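You operate a simulated robot arm through the tools that you are given. There is no shell and no other tool.

You run a simulated robot arm. Do the job below in one go: nothing can be reset, and whatever is moved stays where it is left.

JOB
Cap the new core on its mat, then wipe off the bench dust.
Fine: core on the core mat first, the grey cap on top; wipe with the cream rag, rag back. Set down upright: new core. What is to be rubbed or washed off counts as gone when no trace of it is left.
Where things are to end (x, y in the base frame): grey cap within 0.02 m of [0.09, -0.69].

It is judged by the outcome, as a careful person would: the job done as asked, and still so three seconds after it is handed in. It fails if anything else is knocked over, pushed out of place, dropped, spilled or broken. Lids that push on must go on centred and level and be pressed home; caps that screw on are set level and turned clockwise until they are tight.

ROBOT AND FRAMES
A 5-joint arm with a two-finger parallel gripper, fixed in place. Base frame: the origin is at the foot of the arm, x ahead of it, y to its left, z up; the work surface is at about z = 0.8. Lengths are in m, angles in rad, forces in N, time in s.
It reaches about 1.134 m from its shoulder. Its first joint turns from -2.601 to 2.601 rad. Payload 1.57 kg.
The tool frame sits at the grasp point between the pads (the TCP): z along the fingers, y along the line on which they close. The tips reach 0.03 m beyond it. Largest opening 0.11 m; finger width 0.024, thickness 0.012; the body of the gripper, 0.048 by 0.112 m, starts 0.078 m behind the TCP.
Orientation is that of the tool frame in the base frame, as a unit quaternion [w, x, y, z]. With the fingers straight down and closing along the base's y, the tool's x points along the base's -x, its y along +y and its z along -z.

CONTROLS
- The arm moves only by the tool step_arm. Its argument "steps" is a list of rows, each a list of 7 numbers: the shift along the tool's x, y, z in m, then the turn, a rotation vector about the tool's x, y, z in rad, then the gripper command, from -1 (fully open) to 1 (shut), values between in proportion. In form: [[dx, dy, dz, rx, ry, rz, fingers], ...]. A call has 1 to 20 rows; each row shifts and turns the commanded pose from where the row before left it, along the tool's axes as they then stand. Each row takes 0.2 s and may step no farther than 0.05 m and 0.15 rad from the row before; otherwise, or with a gripper value out of range, the whole call is refused. Where a pose cannot be reached the arm comes as near as it can. A force on the tool above 70 N (or 10 N above the force at the start of the call, whichever is more), or a blocked arm, ends the call early, and 0.2 s more pass. Each finger travels about 0.153 m/s and halts on what it meets, pressing with about 37 N; the grip force reading is that of the motor and also rises with nothing between the fingers. The clock runs only during rows and for 0.2 s after the last one: add rows that do not move to give the fingers time. It gives the time, the measured TCP pose, the force on the tool (base axes), the opening and the grip force at its end, in the units of the frame above (readings bear some noise), with the torque about the TCP (base axes, N m) and any sound that the robot's microphone picked up.
- Cameras (640 x 400 px; columns grow to the right, rows downward): "scene" is fixed at [0.2205, 0.6503, 1.3807]; the picture's right is [-0.87, -0.50, 0.00], its down [-0.33, 0.59, -0.74] and it looks along [0.37, -0.64, -0.67] (base axes); focal length 241 px, centre (320, 200). "wrist" rides on the gripper at [0.07, 0.016, -0.141] in the tool frame; the picture's right is [-0.23, 0.97, 0.00], its down [-0.86, -0.20, -0.48] and it looks along [-0.47, -0.11, 0.88] (tool axes); focal length 222 px, centre (320, 200). There is no depth. A picture from a camera that has moved, and an enlarged one, comes with that camera's place and axes in the base frame and with its lens.
- get_image(camera): a new picture of that camera. It takes no simulated time.
- slide_trunk(by): slides the trunk up (or, below 0, down) by that many m; the arm rides with it, the base frame stays. It gives what a move gives, with no picture.
- enlarge(camera, box): a new picture of the part [left, top, right, bottom] of that camera's present view, enlarged. It takes no simulated time.
- finish_job(): hands the job in; it is judged then, once.

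Places have to be worked out from the pictures, the camera data and where the tool is seen. Open the gripper and draw the arm clear of the work before you hand the job in, unless the task says otherwise.

The tools are called after "Request:" as a command line: name --pt "numbers of a row" for each row, then --argument value for the rest, lists and objects as JSON in quotes. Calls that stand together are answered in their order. step_arm: Moves the arm, as the interface text tells. Its arguments: {"type":"object","properties":{"steps":{"type":"array","items":{"type":"array","items":{"type":"number"}}}},"required":["steps"]} The other tools are called the same way: slide_trunk (by) slides the trunk up or down; get_image (camera) takes a picture; enlarge (camera, box) takes an enlarged picture of a part of a camera's view; finish_job () hands the job in.

At the start:

```text
time_s: 0.0
ee_pos: [0.1228, -0.6276, 1.1125]
ee_rot: [0.001, -0.001, 1.0, 0.0]
wrist_force: [0.4, 0.3, 0.3]
moment: [-0.02, 0.03, 0.0]
grip_width: 0.1098
grasp_force: 0.0
trunk travel left (down, up): [-0.846, 0.124]
```

scene: 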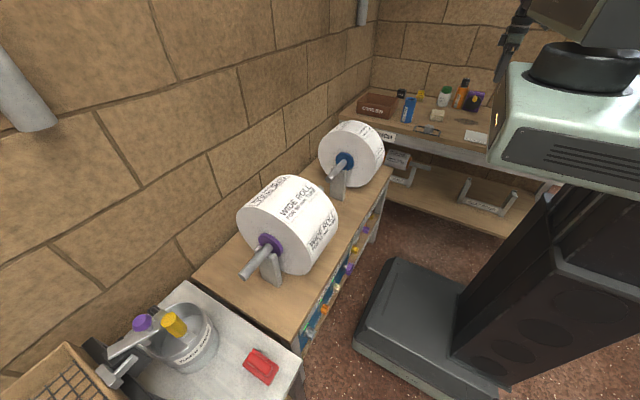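
wrist: 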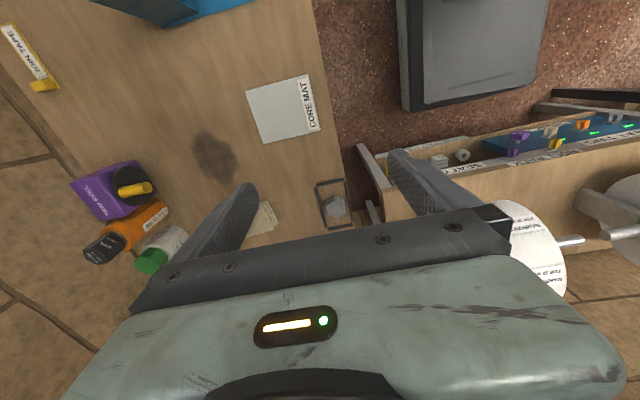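

I'll look closer at the bench area where the core mat, dust, cap, and rag seem to be, using both cameras before moving.

Request:
enlarge --camera "scene" --box '[330, 70, 510, 180]'

Request:
enlarge --camera "wrist" --box '[0, 0, 360, 280]'

Request:
enlarge --camera "wrist" --box '[220, 120, 640, 300]'

Request:
enlarge --camera "scene" --box '[80, 260, 330, 400]'

```text
3.56 times, centred on (420, 125) of scene
camera zoom: at [0.2205, 0.6503, 1.3807], right [-0.87, -0.5, 0.0], down [-0.33, 0.59, -0.74], along [0.37, -0.64, -0.67], focal length 858 px, centre (-36, 467)
```

zoom: 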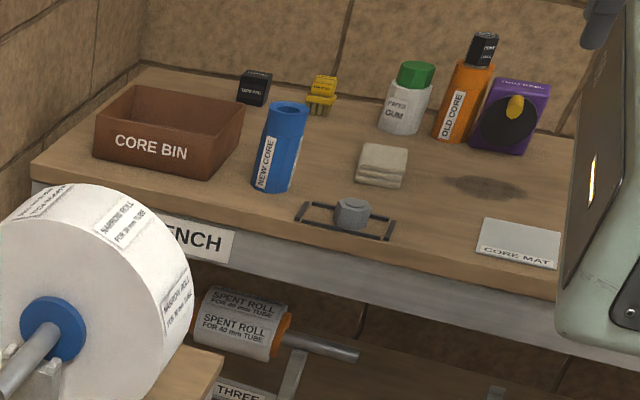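

```text
1.43 times, centred on (180, 140) of wrist
camera zoom: at [0.0527, -0.6112, 1.2534], right [0.23, 0.97, 0.0], down [0.86, -0.2, 0.48], along [0.47, -0.11, -0.88], focal length 317 px, centre (520, 286)
```

zoom: 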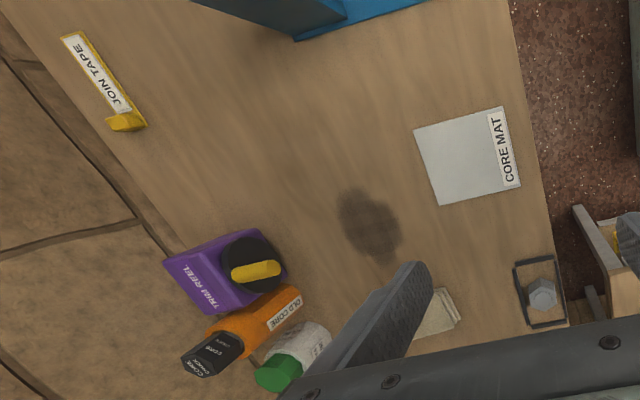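

```text
1.52 times, centred on (430, 210) of wrist
camera zoom: at [0.0527, -0.6112, 1.2534], right [0.23, 0.97, 0.0], down [0.86, -0.2, 0.48], along [0.47, -0.11, -0.88], focal length 338 px, centre (152, 185)
```

zoom: 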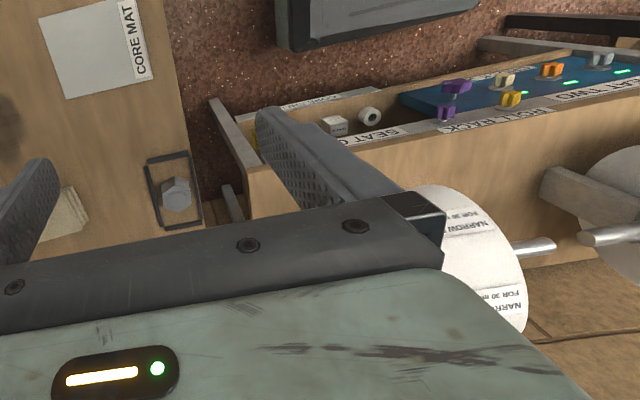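

```text
2.56 times, centred on (205, 330) of scene
camera zoom: at [0.2205, 0.6503, 1.3807], right [-0.87, -0.5, 0.0], down [-0.33, 0.59, -0.74], along [0.37, -0.64, -0.67], focal length 618 px, centre (614, -133)
```

zoom: 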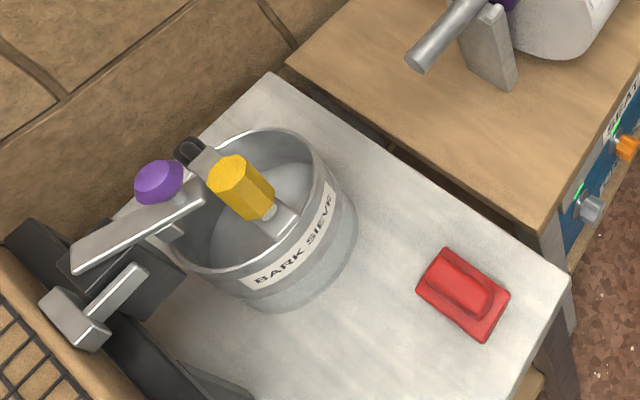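

The mat is centred at about (0.09, -0.69). The blue new core stands near (0.45, -0.73), the grey cap in a wire frame is near (0.31, -0.64), the cream rag is near (0.31, -0.86) and the dust is near (0.147, -0.868). I'll raise slightly and move over toward the core for a closer look.

Request:
step_arm --pt "-0.0396 -0.0103 -0.0054 0 0 0 -1" --pt "-0.0396 -0.0103 -0.0054 0 0 0 -1" --pt "-0.0396 -0.0103 -0.0054 0 0 0 -1" --pt "-0.0396 -0.0103 -0.0054 0 0 0 -1" --pt "-0.0396 -0.0103 -0.0054 0 0 0 -1" --pt "-0.0396 -0.0103 -0.0054 0 0 0 -1" --pt "-0.0396 -0.0103 -0.0054 0 0 0 -1" --pt "0 0 0 0 0 0 -1"

Request:
get_image --camera "wrist"

Request:
get_image --camera "scene"

```text
time_s: 1.8
ee_pos: [0.3995, -0.6959, 1.1128]
ee_rot: [0.0, 0.0, 1.0, 0.0]
wrist_force: [0.2, 0.1, 0.4]
moment: [0.0, -0.01, 0.04]
grip_width: 0.1101
grasp_force: 0.1
out of reach, approached as far as the arm can: row 1, 2, 3, 4, 5, 6, 7
trunk travel left (down, up): [-0.846, 0.124]
```

```text
taken
camera wrist: at [0.3311, -0.6806, 1.2535], right [0.23, 0.97, 0.0], down [0.86, -0.2, 0.48], along [0.47, -0.11, -0.88], focal length 222 px, centre (320, 200)
```

wrist: 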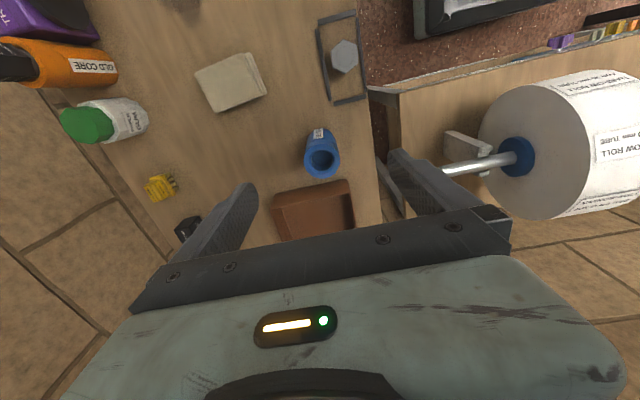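

```text
taken
```

scene: 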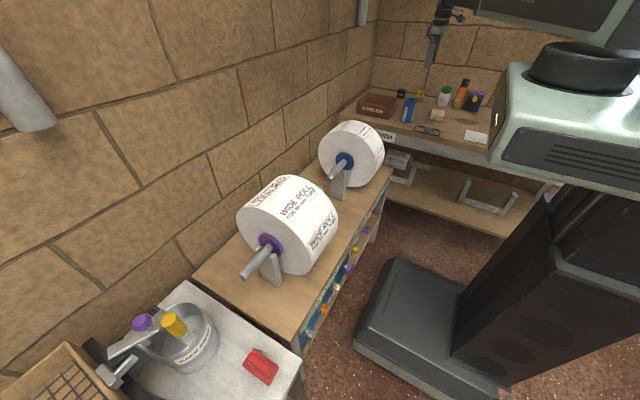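

The wrist view now shows the core, cap, rag, and bin clearly. I'll enlarge those to see the cap's holder and the core's shape.

Request:
enlarge --camera "wrist" --box '[260, 0, 420, 110]'

Request:
enlarge --camera "wrist" --box '[240, 100, 420, 220]'

Request:
enlarge --camera "wrist" --box '[40, 20, 300, 190]'

Request:
enlarge --camera "scene" --box '[380, 80, 510, 160]'

```text
3.64 times, centred on (340, 55) of wrist
camera zoom: at [0.3311, -0.6806, 1.2535], right [0.23, 0.97, 0.0], down [0.86, -0.2, 0.48], along [0.47, -0.11, -0.88], focal length 808 px, centre (247, 727)
```

zoom: 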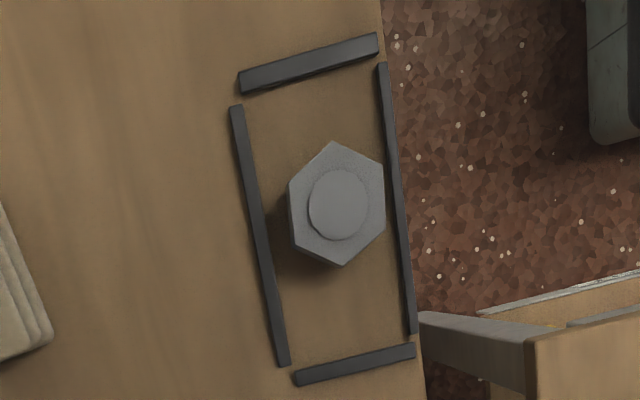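

```text
3.33 times, centred on (330, 160) of wrist
camera zoom: at [0.3311, -0.6806, 1.2535], right [0.23, 0.97, 0.0], down [0.86, -0.2, 0.48], along [0.47, -0.11, -0.88], focal length 740 px, centre (287, 333)
```

zoom: 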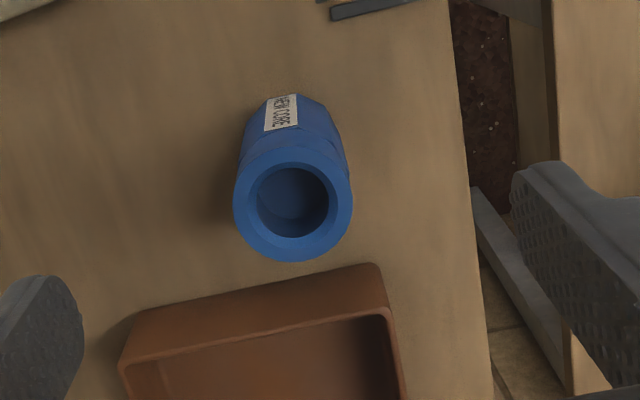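

```text
2.35 times, centred on (170, 105) of wrist
camera zoom: at [0.3311, -0.6806, 1.2535], right [0.23, 0.97, 0.0], down [0.86, -0.2, 0.48], along [0.47, -0.11, -0.88], focal length 523 px, centre (673, 424)
```

zoom: 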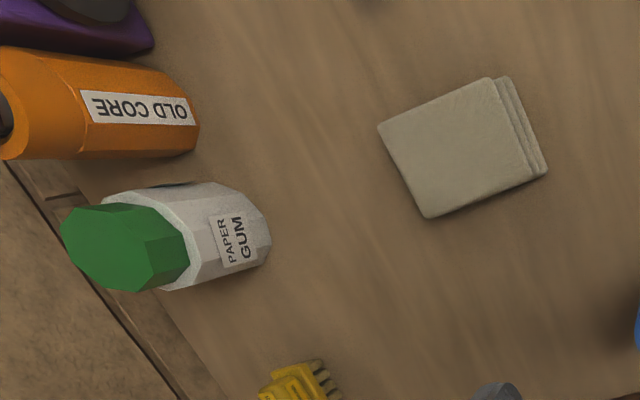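

```text
4.92 times, centred on (445, 120) of scene
camera zoom: at [0.2205, 0.6503, 1.3807], right [-0.87, -0.5, 0.0], down [-0.33, 0.59, -0.74], along [0.37, -0.64, -0.67], focal length 1188 px, centre (-295, 594)
```

zoom: 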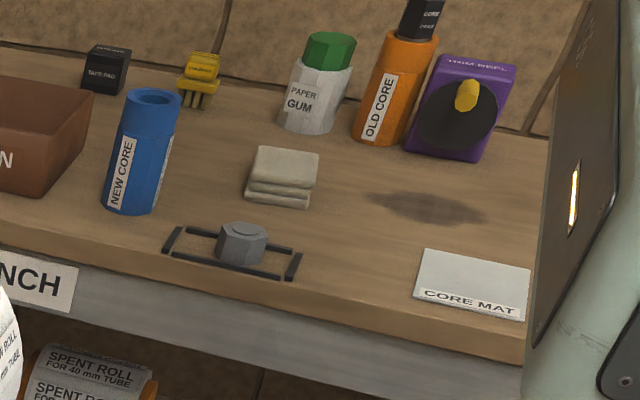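

I need a closer look at the cap and core profiles to judge how the cap fits, and at the black cap on the old core.

Request:
enlarge --camera "scene" --box '[410, 120, 446, 142]'

Request:
enlarge --camera "scene" --box '[396, 92, 424, 128]'

Request:
enlarge --camera "scene" --box '[446, 74, 496, 114]'

Request:
enlarge --camera "wrist" --box '[0, 20, 110, 100]'

Request:
enlarge --camera "wrist" --box '[320, 25, 370, 85]'

```text
16.00 times, centred on (428, 131) of scene
camera zoom: at [0.2205, 0.6503, 1.3807], right [-0.87, -0.5, 0.0], down [-0.33, 0.59, -0.74], along [0.37, -0.64, -0.67], focal length 3862 px, centre (-1408, 1304)
```

zoom: 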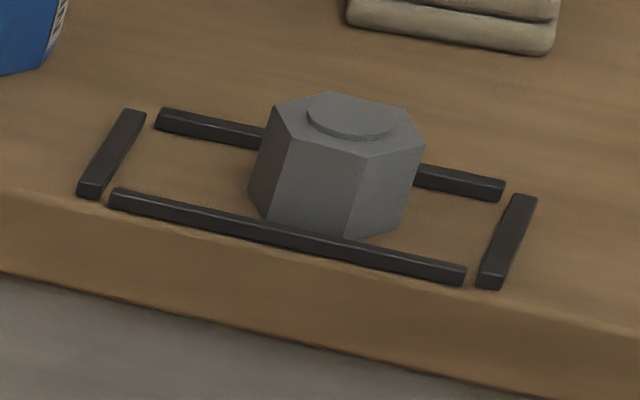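

```text
11.11 times, centred on (410, 110) of scene
camera zoom: at [0.2205, 0.6503, 1.3807], right [-0.87, -0.5, 0.0], down [-0.33, 0.59, -0.74], along [0.37, -0.64, -0.67], focal length 2682 px, centre (-680, 1200)
```

zoom: 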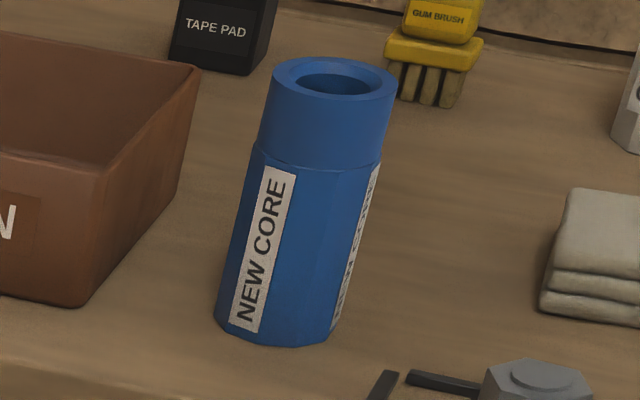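

```text
10.00 times, centred on (471, 94) of scene
camera zoom: at [0.2205, 0.6503, 1.3807], right [-0.87, -0.5, 0.0], down [-0.33, 0.59, -0.74], along [0.37, -0.64, -0.67], focal length 2414 px, centre (-1190, 1260)
```

zoom: 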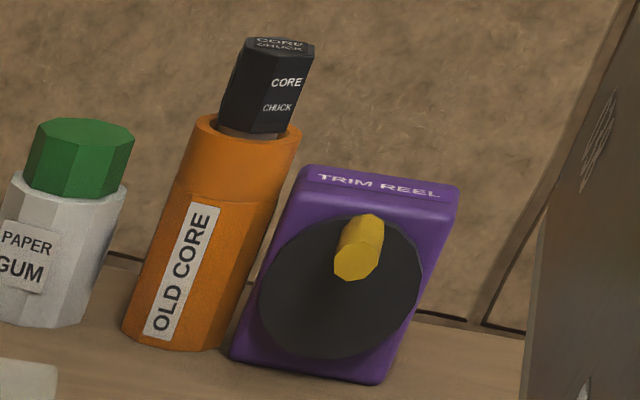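

```text
5.00 times, centred on (55, 60) of wrist
camera zoom: at [0.3311, -0.6806, 1.2535], right [0.23, 0.97, 0.0], down [0.86, -0.2, 0.48], along [0.47, -0.11, -0.88], focal length 1111 px, centre (1645, 900)
```

zoom: 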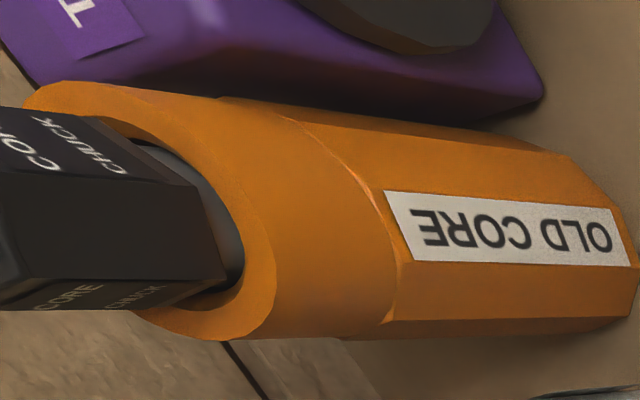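

```text
6.67 times, centred on (345, 55) of wrist
camera zoom: at [0.3311, -0.6806, 1.2535], right [0.23, 0.97, 0.0], down [0.86, -0.2, 0.48], along [0.47, -0.11, -0.88], focal length 1481 px, centre (153, 1167)
```

zoom: 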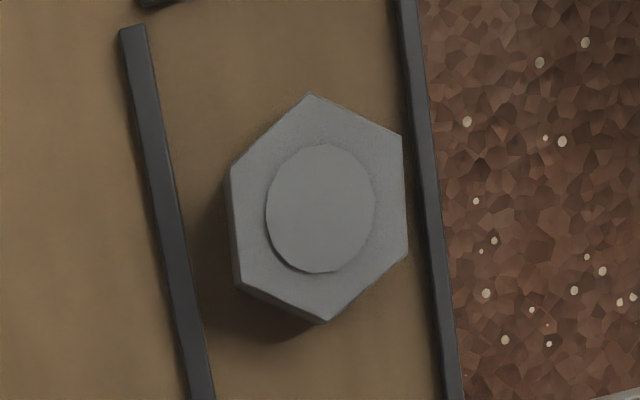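

The cap is a plain hex about 0.04 across flats and 0.03 tall, sitting inside low bars about 5 mm high. The core is about 0.056 in diameter and 0.12 tall at roughly (0.445, -0.705). I'll move directly above the core and check the alignment.

Request:
step_arm --pt "-0.0226 -0.0045 0 0 0 0 -1" --pt "-0.0226 -0.0045 0 0 0 0 -1" --pt "0 0 0 0 0 0 -1"

Request:
enlarge --camera "wrist" --box '[240, 60, 400, 160]'

Request:
get_image --camera "wrist"

```text
time_s: 2.6
ee_pos: [0.4465, -0.7071, 1.1123]
ee_rot: [0.0, 0.0, 1.0, 0.0]
wrist_force: [1.1, -0.6, 0.9]
moment: [0.01, 0.02, -0.01]
grip_width: 0.1103
grasp_force: 0.1
trunk travel left (down, up): [-0.846, 0.124]
```

```text
4.00 times, centred on (320, 110) of wrist
camera zoom: at [0.3769, -0.6913, 1.2534], right [0.23, 0.97, 0.0], down [0.86, -0.2, 0.48], along [0.47, -0.11, -0.88], focal length 888 px, centre (320, 560)
```

zoom: 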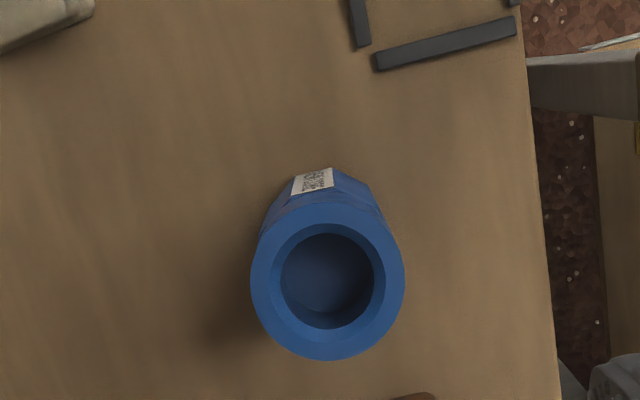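

```text
taken
camera wrist: at [0.3769, -0.6913, 1.2534], right [0.23, 0.97, 0.0], down [0.86, -0.2, 0.48], along [0.47, -0.11, -0.88], focal length 222 px, centre (320, 200)
```

wrist: 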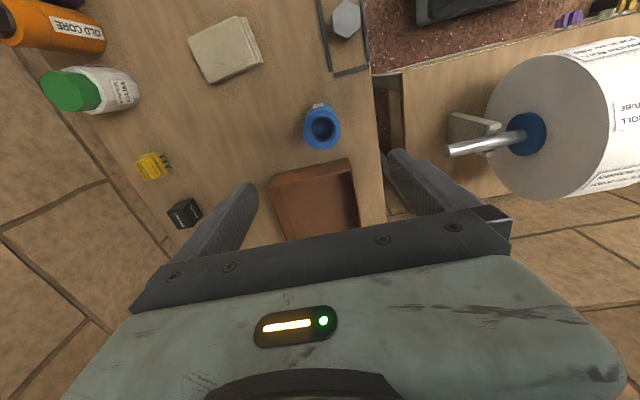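

The core's top ring centre works out near (0.441, -0.704), a little short of the tool axis. I'll descend to z≈1.02, with the tips still above the core, and look again.

Request:
step_arm --pt "0.003 0.001 0.03 0 0 0 -1" --pt "0.002 0.001 0.03 0 0 0 -1" --pt "0 0 0.032 0 0 0 -1" --pt "0 0 0 0 0 0 -1"

Request:
get_image --camera "wrist"

Request:
enlarge --camera "scene" --box '[370, 50, 470, 130]'

```text
time_s: 3.6
ee_pos: [0.441, -0.7083, 1.1132]
ee_rot: [0.0, 0.0, 1.0, 0.0]
wrist_force: [-0.2, 0.6, 0.6]
moment: [0.02, 0.03, -0.05]
grip_width: 0.11
grasp_force: 0.0
out of reach, approached as far as the arm can: row 1, 2, 3
trunk travel left (down, up): [-0.846, 0.124]
```

```text
taken
camera wrist: at [0.3731, -0.6908, 1.2534], right [0.23, 0.97, 0.0], down [0.86, -0.2, 0.48], along [0.47, -0.11, -0.88], focal length 222 px, centre (320, 200)
```

wrist: 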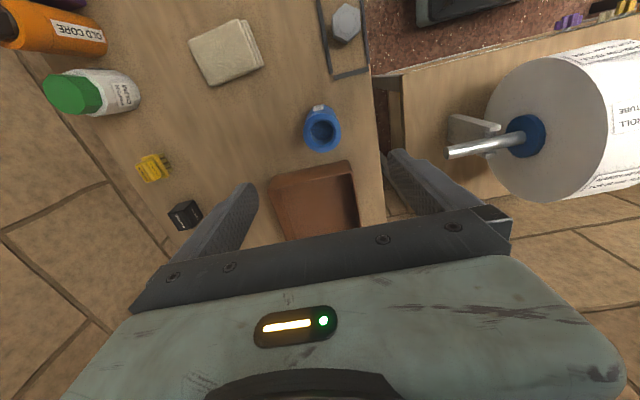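

```text
5.00 times, centred on (420, 90) of scene
camera zoom: at [0.2205, 0.6503, 1.3807], right [-0.87, -0.5, 0.0], down [-0.33, 0.59, -0.74], along [0.37, -0.64, -0.67], focal length 1207 px, centre (-180, 750)
```

zoom: 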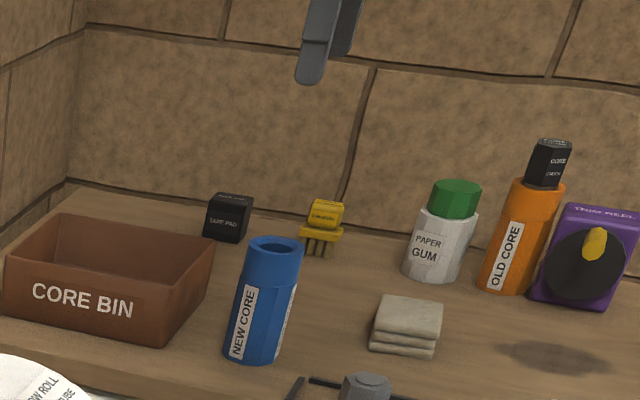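

The arm only moves horizontally with the tool down, so height must come from the trunk. I'll slide down 0.09 in small stages, first by 0.03, to check behaviour.

Request:
slide_trunk --by -0.03

```text
time_s: 4.3
ee_pos: [0.4417, -0.7065, 1.0826]
ee_rot: [0.0, -0.001, 1.0, 0.0]
wrist_force: [-0.3, 0.2, 0.3]
moment: [-0.01, -0.01, -0.01]
grip_width: 0.1099
grasp_force: 0.0
trunk travel left (down, up): [-0.816, 0.154]
```

The trunk slide works exactly (z now 1.083). Going down another 0.06 keeps the tips at about 0.99, above the core top at about 0.92–0.94.

Request:
slide_trunk --by -0.06

Request:
get_image --camera "wrist"

Request:
enlarge --camera "wrist" --box '[260, 90, 380, 180]'

Request:
enlarge --camera "scene" --box '[370, 50, 470, 130]'

```text
time_s: 5.3
ee_pos: [0.4426, -0.7063, 1.0219]
ee_rot: [-0.001, 0.0, 1.0, 0.0]
wrist_force: [-0.5, -0.5, 0.3]
moment: [-0.06, -0.03, -0.03]
grip_width: 0.1098
grasp_force: 0.1
trunk travel left (down, up): [-0.756, 0.214]
```

```text
taken
camera wrist: at [0.3732, -0.6907, 1.1634], right [0.23, 0.97, 0.0], down [0.86, -0.2, 0.48], along [0.47, -0.11, -0.88], focal length 222 px, centre (320, 200)
```

wrist: 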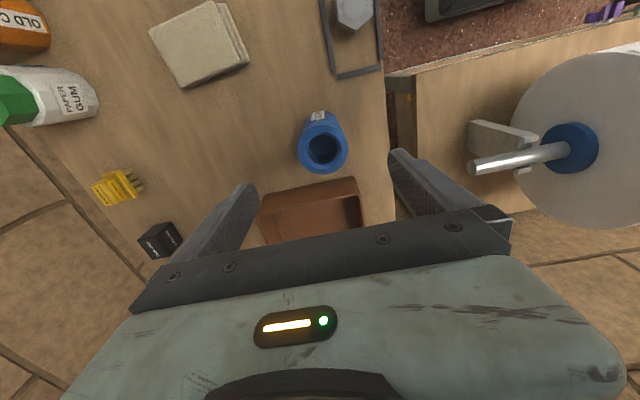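

```text
4.44 times, centred on (320, 135) of wrist
camera zoom: at [0.3732, -0.6907, 1.1634], right [0.23, 0.97, 0.0], down [0.86, -0.2, 0.48], along [0.47, -0.11, -0.88], focal length 987 px, centre (320, 489)
```

zoom: 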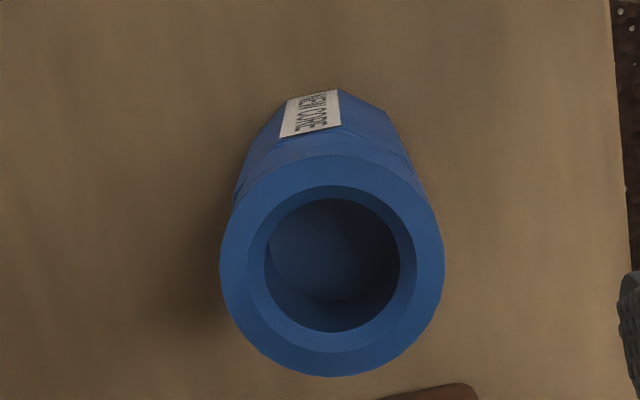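

```text
5.00 times, centred on (420, 90) of scene
camera zoom: at [0.2205, 0.6503, 1.3807], right [-0.87, -0.5, 0.0], down [-0.33, 0.59, -0.74], along [0.37, -0.64, -0.67], focal length 1207 px, centre (-180, 750)
```

zoom: 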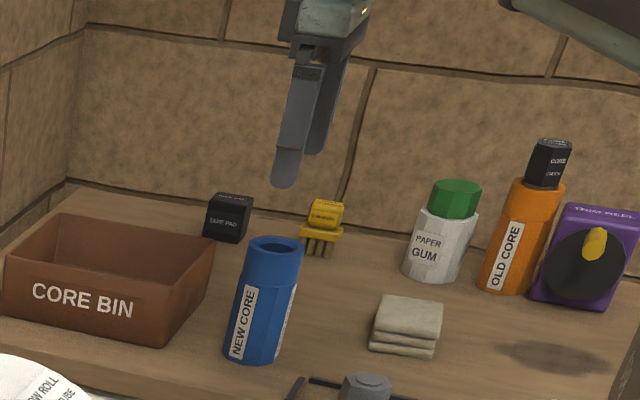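

The core centre is near (0.442, -0.704), so I need about +3 mm in y. Before going lower I'll check how the arm itself clears the rolls.

Request:
get_image --camera "scene"

Request:
enlarge --camera "scene" --box '[400, 0, 640, 150]'

```text
taken
```

scene: 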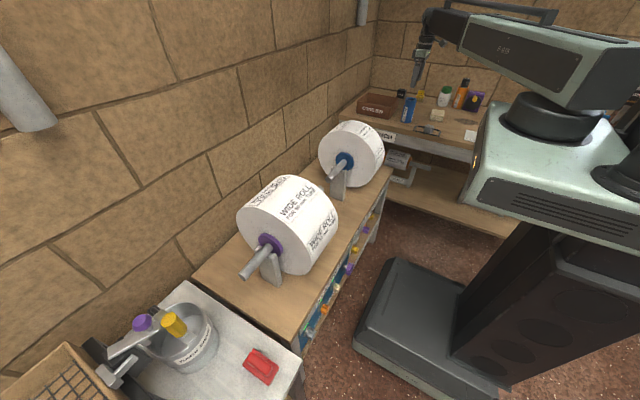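

```text
2.67 times, centred on (520, 75) of scene
camera zoom: at [0.2205, 0.6503, 1.3807], right [-0.87, -0.5, 0.0], down [-0.33, 0.59, -0.74], along [0.37, -0.64, -0.67], focal length 644 px, centre (-213, 533)
```

zoom: 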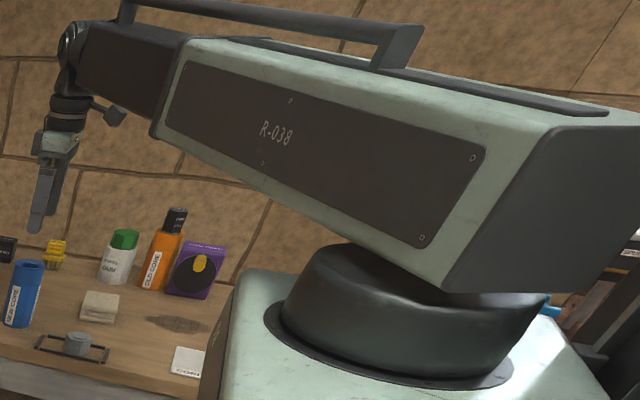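

The boom is telescopic and well above everything: the roll's centre is near z 0.8 and its top about 0.92. I'll nudge +3 mm in y, then lower with the open fingers straddling the core.

Request:
step_arm --pt "0.0 0.003 0 0 0 0 -1" --pt "0 0 0 0 0 0 -1"

Request:
slide_trunk --by -0.1

Request:
get_image --camera "wrist"

```text
time_s: 6.0
ee_pos: [0.4417, -0.7037, 1.0236]
ee_rot: [0.001, -0.001, 1.0, -0.001]
wrist_force: [-0.4, 1.0, -0.1]
moment: [-0.02, 0.02, -0.01]
grip_width: 0.11
grasp_force: 0.1
trunk travel left (down, up): [-0.756, 0.214]
```

```text
time_s: 7.3
ee_pos: [0.4429, -0.7043, 0.9223]
ee_rot: [0.0, 0.001, 1.0, 0.0]
wrist_force: [0.1, -0.8, -0.3]
moment: [-0.01, -0.01, -0.01]
grip_width: 0.1099
grasp_force: 0.1
trunk travel left (down, up): [-0.656, 0.314]
```

```text
taken
camera wrist: at [0.3733, -0.6876, 1.0635], right [0.23, 0.97, 0.0], down [0.86, -0.2, 0.48], along [0.47, -0.11, -0.88], focal length 222 px, centre (320, 200)
```

wrist: 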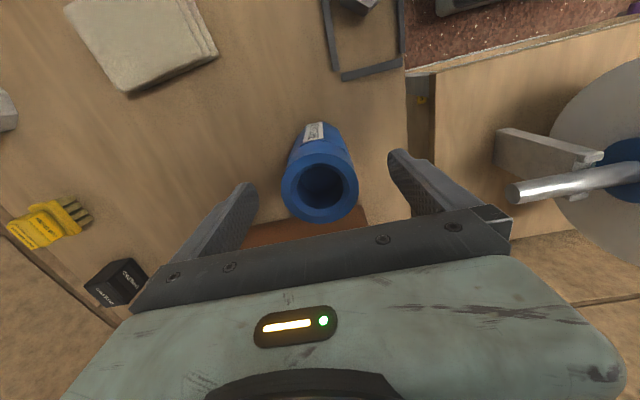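

The core ring sits right at the projected TCP, giving a core top near z 0.911 and good alignment. I'll lower another 0.06 so the fingers straddle its body, then close.

Request:
slide_trunk --by -0.06

Request:
get_image --camera "wrist"

```text
time_s: 8.3
ee_pos: [0.4427, -0.7034, 0.8621]
ee_rot: [0.0, 0.0, 1.0, 0.0]
wrist_force: [0.1, 0.5, -0.2]
moment: [0.0, -0.01, 0.01]
grip_width: 0.11
grasp_force: 0.0
trunk travel left (down, up): [-0.596, 0.374]
```

```text
taken
camera wrist: at [0.3733, -0.6876, 1.0034], right [0.23, 0.97, 0.0], down [0.86, -0.2, 0.48], along [0.47, -0.11, -0.88], focal length 222 px, centre (320, 200)
```

wrist: 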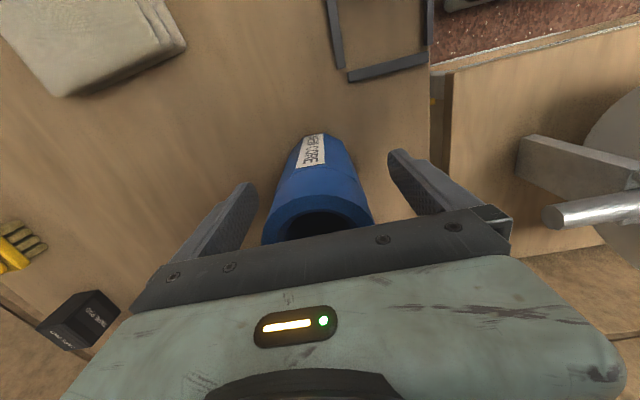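

The core is centred between the fingers. I'll close gradually and grip.

Request:
step_arm --pt "0 0 0 0 0 0 -0.5" --pt "0 0 0 0 0 0 -0.2" --pt "0 0 0 0 0 0 0.0" --pt "0 0 0 0 0 0 0.2" --pt "0 0 0 0 0 0 0.5" --pt "0 0 0 0 0 0 0.5"

Request:
get_image --camera "wrist"

```text
time_s: 9.7
ee_pos: [0.4431, -0.7033, 0.863]
ee_rot: [0.0, 0.001, 1.0, 0.0]
wrist_force: [-0.4, -0.4, 0.1]
moment: [0.04, -0.02, 0.01]
grip_width: 0.0581
grasp_force: 37.2
trunk travel left (down, up): [-0.596, 0.374]
```

```text
taken
camera wrist: at [0.3733, -0.6876, 1.0035], right [0.23, 0.97, 0.0], down [0.86, -0.2, 0.48], along [0.47, -0.11, -0.88], focal length 222 px, centre (320, 200)
```

wrist: 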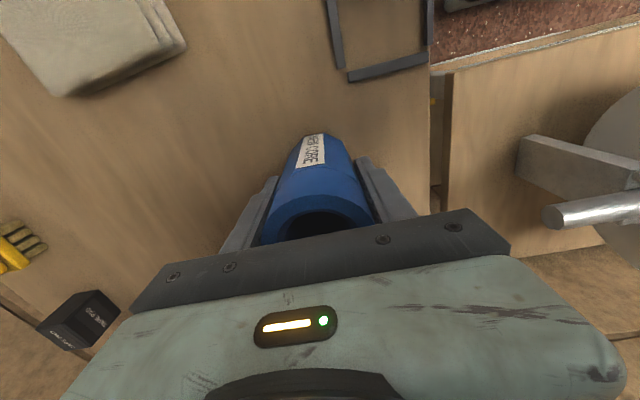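

Firm grip at 0.058 m. I'll lift 0.08 and check the core came up.

Request:
slide_trunk --by 0.09

Request:
enlarge --camera "scene" --box '[370, 40, 510, 150]'

```text
time_s: 10.9
ee_pos: [0.4423, -0.704, 0.9534]
ee_rot: [0.0, 0.001, 1.0, 0.0]
wrist_force: [-0.4, 0.0, -1.0]
moment: [0.05, 0.0, -0.03]
grip_width: 0.0579
grasp_force: 37.0
trunk travel left (down, up): [-0.686, 0.284]
```

```text
3.64 times, centred on (440, 95) of scene
camera zoom: at [0.2205, 0.6503, 1.3807], right [-0.87, -0.5, 0.0], down [-0.33, 0.59, -0.74], along [0.37, -0.64, -0.67], focal length 878 px, centre (-116, 582)
```

zoom: 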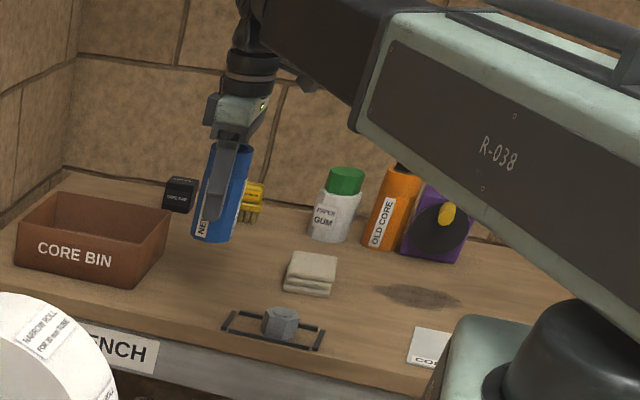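

The core is up and clear. Now I'll carry it horizontally to over the mat at (0.09, -0.69).

Request:
step_arm --pt "0.02 0.001 0 0 0 0 0.5" --pt "0.037 0.0015 0 0 0 0 0.5" --pt "0.037 0.0015 0 0 0 0 0.5" --pt "0.037 0.0015 0 0 0 0 0.5" --pt "0.037 0.0015 0 0 0 0 0.5" --pt "0.037 0.0015 0 0 0 0 0.5" --pt "0.037 0.0015 0 0 0 0 0.5" --pt "0.037 0.0015 0 0 0 0 0.5" --pt "0.037 0.0015 0 0 0 0 0.5" --pt "0.0367 0.0011 0 0 0 0 0.5" --pt "0 0 0 0 0 0 0.5" --pt "0 0 0 0 0 0 0.5"

Request:
get_image --camera "wrist"

Request:
get_image --camera "scene"

```text
time_s: 13.5
ee_pos: [0.0886, -0.6889, 0.9517]
ee_rot: [-0.001, -0.001, 1.0, -0.001]
wrist_force: [-0.1, -0.7, -1.1]
moment: [0.0, -0.03, 0.01]
grip_width: 0.0582
grasp_force: 36.8
trunk travel left (down, up): [-0.686, 0.284]
```

```text
taken
camera wrist: at [0.0196, -0.6734, 1.0934], right [0.23, 0.97, 0.0], down [0.86, -0.2, 0.48], along [0.47, -0.11, -0.88], focal length 222 px, centre (320, 200)
```

wrist: 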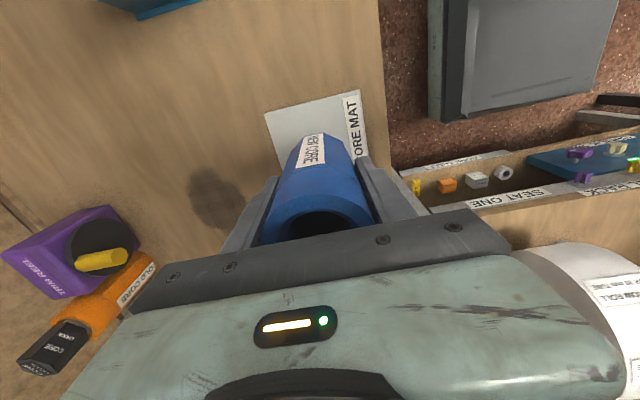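

```text
taken
```

scene: 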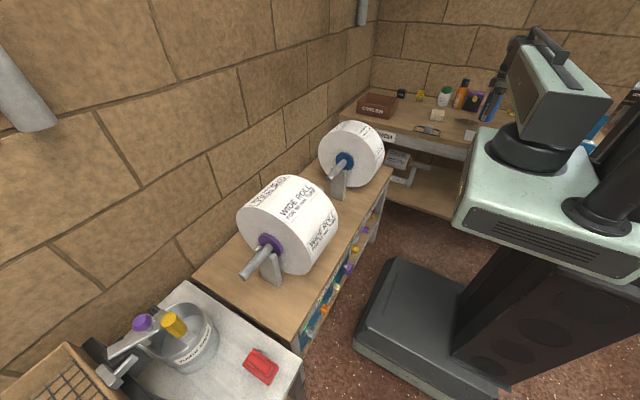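

The mat's corners put its centre at (0.09, -0.69) and the core is right over it. I'll lower by 0.08 then finish in small steps, watching the force.

Request:
slide_trunk --by -0.08

Request:
slide_trunk --by -0.004

Request:
enlarge --camera "wrist" --box '[220, 60, 420, 240]'

```text
time_s: 14.7
ee_pos: [0.0891, -0.6886, 0.8721]
ee_rot: [0.0, 0.0, 1.0, 0.0]
wrist_force: [-0.3, 0.5, -0.5]
moment: [0.03, 0.01, 0.0]
grip_width: 0.0581
grasp_force: 37.2
trunk travel left (down, up): [-0.606, 0.364]
```

```text
time_s: 15.2
ee_pos: [0.0901, -0.6894, 0.8698]
ee_rot: [0.0, 0.0, 1.0, 0.0]
wrist_force: [0.5, 0.7, -0.4]
moment: [-0.04, -0.03, 0.01]
grip_width: 0.0581
grasp_force: 37.0
trunk travel left (down, up): [-0.602, 0.368]
```

```text
2.22 times, centred on (320, 150) of wrist
camera zoom: at [0.0197, -0.6734, 1.0094], right [0.23, 0.97, 0.0], down [0.86, -0.2, 0.48], along [0.47, -0.11, -0.88], focal length 494 px, centre (320, 311)
```

zoom: 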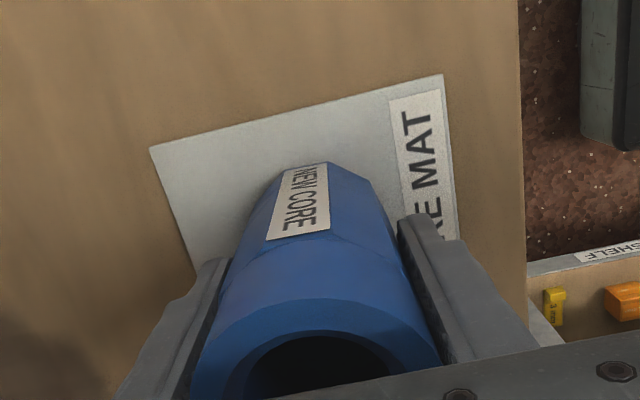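

No contact yet; continuing down in 2 mm steps while watching vertical force.

Request:
slide_trunk --by -0.002

Request:
slide_trunk --by -0.0015

```text
time_s: 15.8
ee_pos: [0.0887, -0.6891, 0.8664]
ee_rot: [0.0, 0.0, 1.0, 0.0]
wrist_force: [0.3, 0.2, -1.6]
moment: [-0.02, -0.02, -0.01]
grip_width: 0.0583
grasp_force: 36.9
trunk travel left (down, up): [-0.6, 0.37]
```

```text
time_s: 16.3
ee_pos: [0.0894, -0.689, 0.8657]
ee_rot: [0.0, 0.0, 1.0, -0.001]
wrist_force: [1.1, -3.9, 11.7]
moment: [-0.11, -0.05, -0.05]
grip_width: 0.0581
grasp_force: 36.7
trunk travel left (down, up): [-0.598, 0.372]
```

Contact is confirmed (about 12 N upward), so the core is standing on the mat. I'll open the fingers gently.

Request:
step_arm --pt "0 0 0 0 0 0 -0.1" --pt "0 0 0 0 0 0 -0.3" --pt "0 0 0 0 0 0 -0.6" --pt "0 0 0 0 0 0 -1" --pt "0 0 0 0 0 0 -1"

Request:
enlarge --camera "wrist" --box '[220, 60, 420, 240]'

```text
time_s: 17.5
ee_pos: [0.0883, -0.6899, 0.8644]
ee_rot: [0.0, 0.0, 1.0, 0.0]
wrist_force: [-0.4, -0.8, 1.3]
moment: [-0.03, 0.03, 0.02]
grip_width: 0.1101
grasp_force: 0.1
trunk travel left (down, up): [-0.598, 0.372]
```

```text
2.22 times, centred on (320, 150) of wrist
camera zoom: at [0.0196, -0.6733, 1.0059], right [0.23, 0.97, 0.0], down [0.86, -0.2, 0.48], along [0.47, -0.11, -0.88], focal length 494 px, centre (320, 311)
```

zoom: 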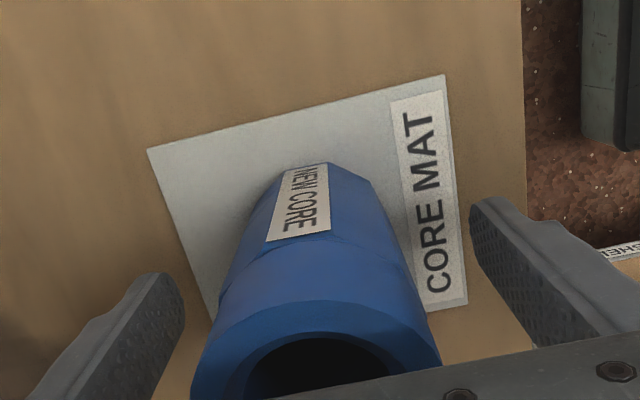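

The core stands upright and released on the mat. I'll raise 0.158 to clear it and confirm its exact position from above, then go to the cap.

Request:
slide_trunk --by 0.158

Request:
enlarge --camera "wrist" --box '[240, 70, 400, 190]'

Request:
get_image --camera "wrist"

```text
time_s: 19.3
ee_pos: [0.089, -0.6893, 1.0229]
ee_rot: [0.0, 0.001, 1.0, 0.0]
wrist_force: [-0.1, 0.1, 0.2]
moment: [-0.01, 0.0, -0.02]
grip_width: 0.1098
grasp_force: 0.0
trunk travel left (down, up): [-0.756, 0.214]
```

```text
3.33 times, centred on (320, 130) of wrist
camera zoom: at [0.0196, -0.6733, 1.1639], right [0.23, 0.97, 0.0], down [0.86, -0.2, 0.48], along [0.47, -0.11, -0.88], focal length 740 px, centre (320, 433)
```

zoom: 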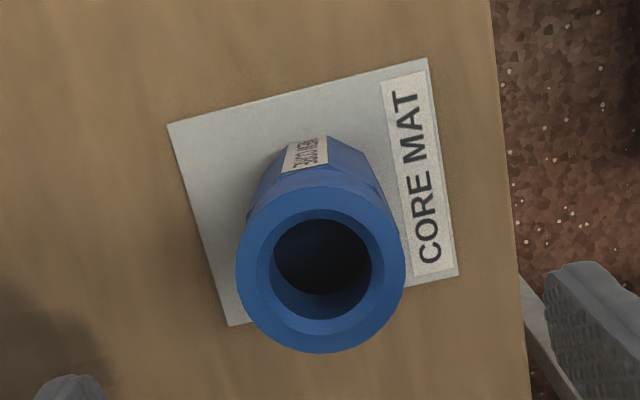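

```text
taken
camera wrist: at [0.0196, -0.6733, 1.1639], right [0.23, 0.97, 0.0], down [0.86, -0.2, 0.48], along [0.47, -0.11, -0.88], focal length 222 px, centre (320, 200)
```

wrist: 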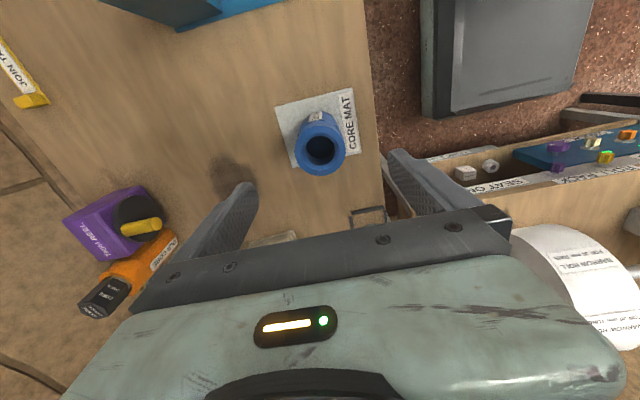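

The core's axis is at (0.090, -0.690), coincident with the tool axis. Next I'll move over to the cap near (0.3095, -0.635) for a closer look.

Request:
step_arm --pt "-0.04 0.0098 0 0 0 0 -1" --pt "-0.045 0.011 0 0 0 0 -1" --pt "-0.045 0.011 0 0 0 0 -1" --pt "-0.045 0.011 0 0 0 0 -1" --pt "-0.045 0.0112 0 0 0 0 -1" --pt "0 0 0 0 0 0 -1" --pt "0 0 0 0 0 0 -1"

Request:
enlarge --camera "wrist" --box '[240, 60, 400, 160]'

Request:
get_image --camera "wrist"

```text
time_s: 20.9
ee_pos: [0.3079, -0.6339, 1.0228]
ee_rot: [-0.001, 0.0, 1.0, 0.0]
wrist_force: [0.0, -0.7, -0.6]
moment: [-0.01, -0.06, 0.02]
grip_width: 0.1098
grasp_force: 0.0
out of reach, approached as far as the arm can: row 3
trunk travel left (down, up): [-0.756, 0.214]
```

```text
4.00 times, centred on (320, 110) of wrist
camera zoom: at [0.238, -0.6184, 1.1639], right [0.23, 0.97, 0.0], down [0.85, -0.2, 0.48], along [0.47, -0.11, -0.88], focal length 888 px, centre (320, 560)
```

zoom: 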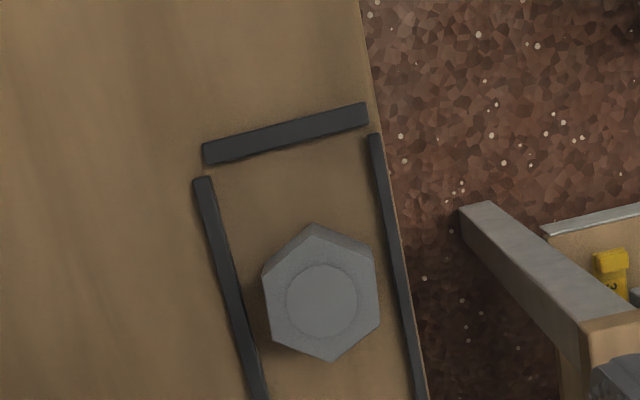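

```text
taken
camera wrist: at [0.238, -0.6184, 1.1639], right [0.23, 0.97, 0.0], down [0.85, -0.2, 0.48], along [0.47, -0.11, -0.88], focal length 222 px, centre (320, 200)
```

wrist: 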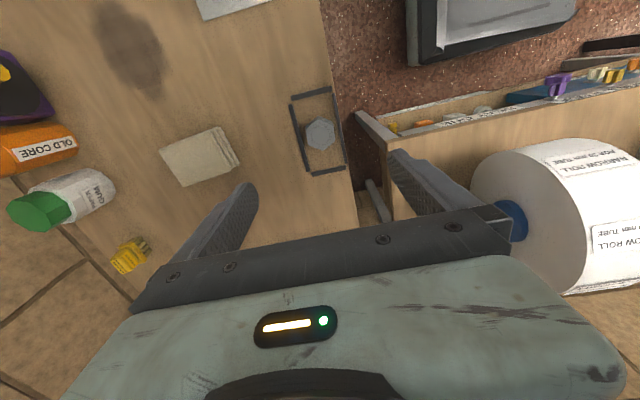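

The cap centre is at (0.308, -0.6345), right under the tool axis, with two flats facing ±y. I'll lower in stages, keeping the fingertips above the low bars.

Request:
slide_trunk --by -0.14

Request:
get_image --camera "wrist"

Request:
enlarge --camera "scene" --box '[390, 90, 470, 150]'

```text
time_s: 22.6
ee_pos: [0.3074, -0.6349, 0.8821]
ee_rot: [0.0, 0.0, 1.0, 0.0]
wrist_force: [0.1, 0.0, 0.8]
moment: [0.01, 0.0, 0.0]
grip_width: 0.1103
grasp_force: 0.1
trunk travel left (down, up): [-0.616, 0.354]
```

```text
taken
camera wrist: at [0.2379, -0.6184, 1.024], right [0.23, 0.97, 0.0], down [0.86, -0.2, 0.48], along [0.47, -0.11, -0.88], focal length 222 px, centre (320, 200)
```

wrist: 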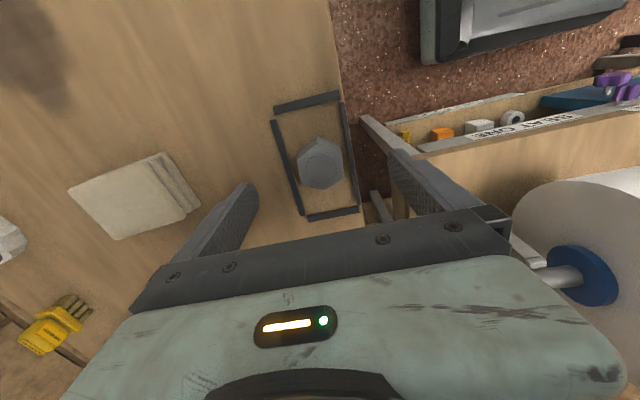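

```text
6.67 times, centred on (430, 120) of scene
camera zoom: at [0.2205, 0.6503, 1.3807], right [-0.87, -0.5, 0.0], down [-0.33, 0.59, -0.74], along [0.37, -0.64, -0.67], focal length 1609 px, centre (-413, 733)
```

zoom: 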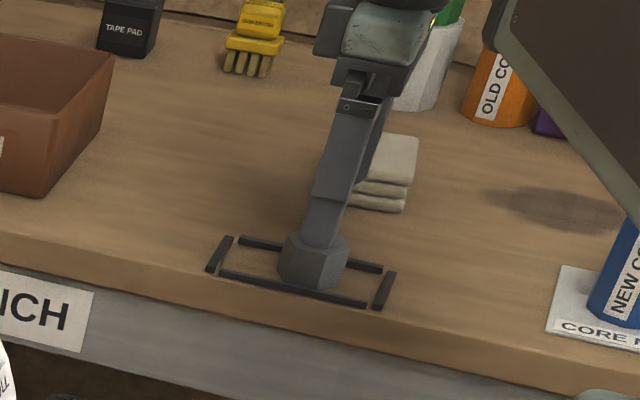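

I'll enlarge to measure the cap relative to the tool axis and the bar heights before the last part of the descent.

Request:
enlarge --camera "wrist" --box '[250, 80, 390, 230]'

Request:
enlarge --camera "scene" --box '[412, 112, 444, 134]'

```text
2.67 times, centred on (320, 155) of wrist
camera zoom: at [0.2379, -0.6184, 1.024], right [0.23, 0.97, 0.0], down [0.86, -0.2, 0.48], along [0.47, -0.11, -0.88], focal length 592 px, centre (320, 320)
```

zoom: 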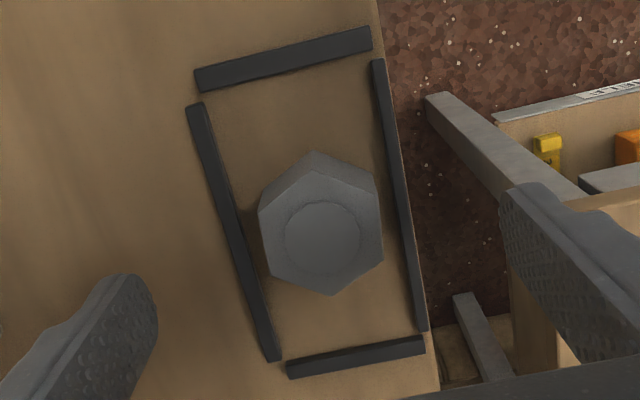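

```text
16.00 times, centred on (428, 123) of scene
camera zoom: at [0.2205, 0.6503, 1.3807], right [-0.87, -0.5, 0.0], down [-0.33, 0.59, -0.74], along [0.37, -0.64, -0.67], focal length 3862 px, centre (-1408, 1432)
```

zoom: 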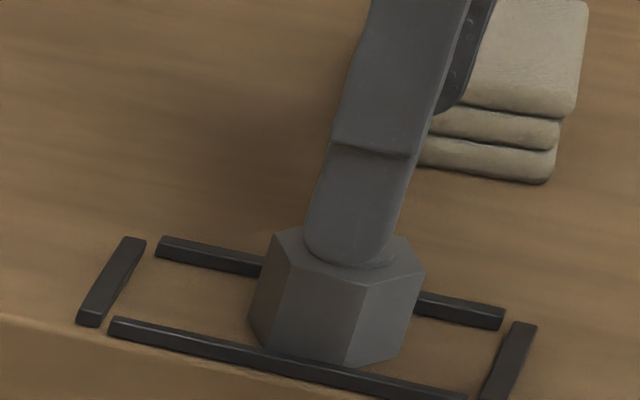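

The cap is aligned with the tool axis (within about 1 mm), its top is at about z 0.83 and the bars are about 5 mm high. I'll lower so the tips end at about z 0.8105, just above the bars.

Request:
slide_trunk --by -0.0425

Request:
get_image --camera "wrist"

Request:
enlarge --camera "scene" --box '[412, 112, 444, 144]'

```text
time_s: 23.4
ee_pos: [0.3078, -0.6343, 0.8401]
ee_rot: [0.001, -0.001, 1.0, 0.0]
wrist_force: [-0.4, 0.4, -0.3]
moment: [0.02, -0.01, 0.01]
grip_width: 0.1101
grasp_force: 0.1
trunk travel left (down, up): [-0.574, 0.396]
```

```text
taken
camera wrist: at [0.2379, -0.6184, 0.9814], right [0.23, 0.97, 0.0], down [0.86, -0.2, 0.48], along [0.47, -0.11, -0.88], focal length 222 px, centre (320, 200)
```

wrist: 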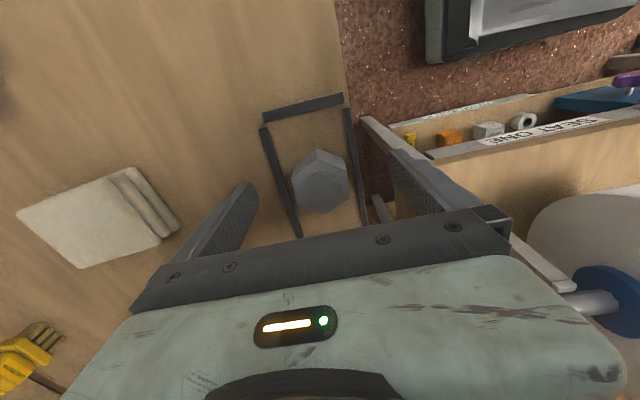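

```text
12.50 times, centred on (428, 128) of scene
camera zoom: at [0.2205, 0.6503, 1.3807], right [-0.87, -0.5, 0.0], down [-0.33, 0.59, -0.74], along [0.37, -0.64, -0.67], focal length 3018 px, centre (-1030, 1100)
```

zoom: 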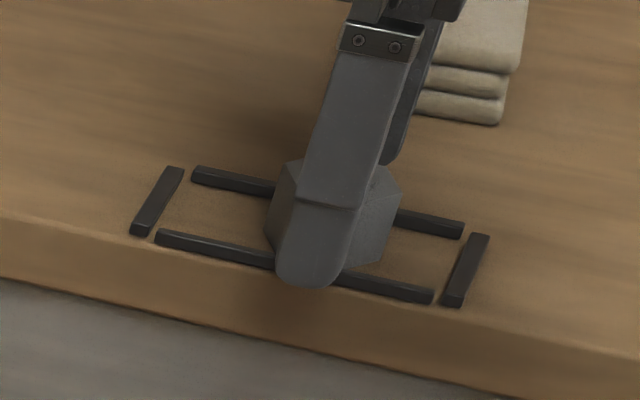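

The fingertips straddle the cap just above the bars. Closing gently on the flats.

Request:
step_arm --pt "0 0 0 0 0 0 -0.5" --pt "0 0 0 0 0 0 -0.1" --pt "0 0 0 0 0 0 0.1" --pt "0 0 0 0 0 0 0.2" --pt "0 0 0 0 0 0 0.35" --pt "0 0 0 0 0 0 0.7" --pt "0 0 0 0 0 0 0.7"

Request:
enlarge --camera "wrist" --box '[220, 80, 420, 240]'

Request:
enlarge --camera "scene" --box '[412, 112, 444, 144]'

```text
time_s: 25.0
ee_pos: [0.3079, -0.6337, 0.8411]
ee_rot: [0.0, 0.0, 1.0, -0.001]
wrist_force: [1.0, -0.7, 0.5]
moment: [0.0, 0.04, 0.01]
grip_width: 0.0398
grasp_force: 37.1
trunk travel left (down, up): [-0.574, 0.396]
```

```text
2.50 times, centred on (320, 160) of wrist
camera zoom: at [0.2379, -0.6184, 0.9815], right [0.23, 0.97, 0.0], down [0.86, -0.2, 0.48], along [0.47, -0.11, -0.88], focal length 555 px, centre (320, 300)
```

zoom: 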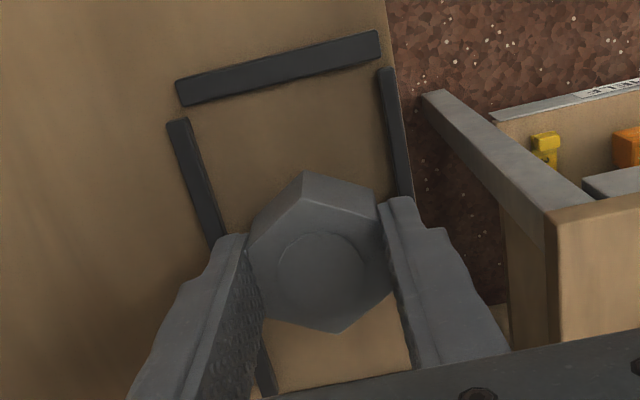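

```text
12.50 times, centred on (428, 128) of scene
camera zoom: at [0.2205, 0.6503, 1.3807], right [-0.87, -0.5, 0.0], down [-0.33, 0.59, -0.74], along [0.37, -0.64, -0.67], focal length 3018 px, centre (-1030, 1100)
```

zoom: 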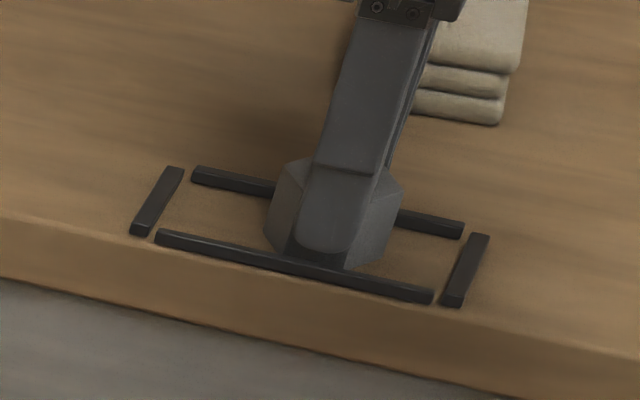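

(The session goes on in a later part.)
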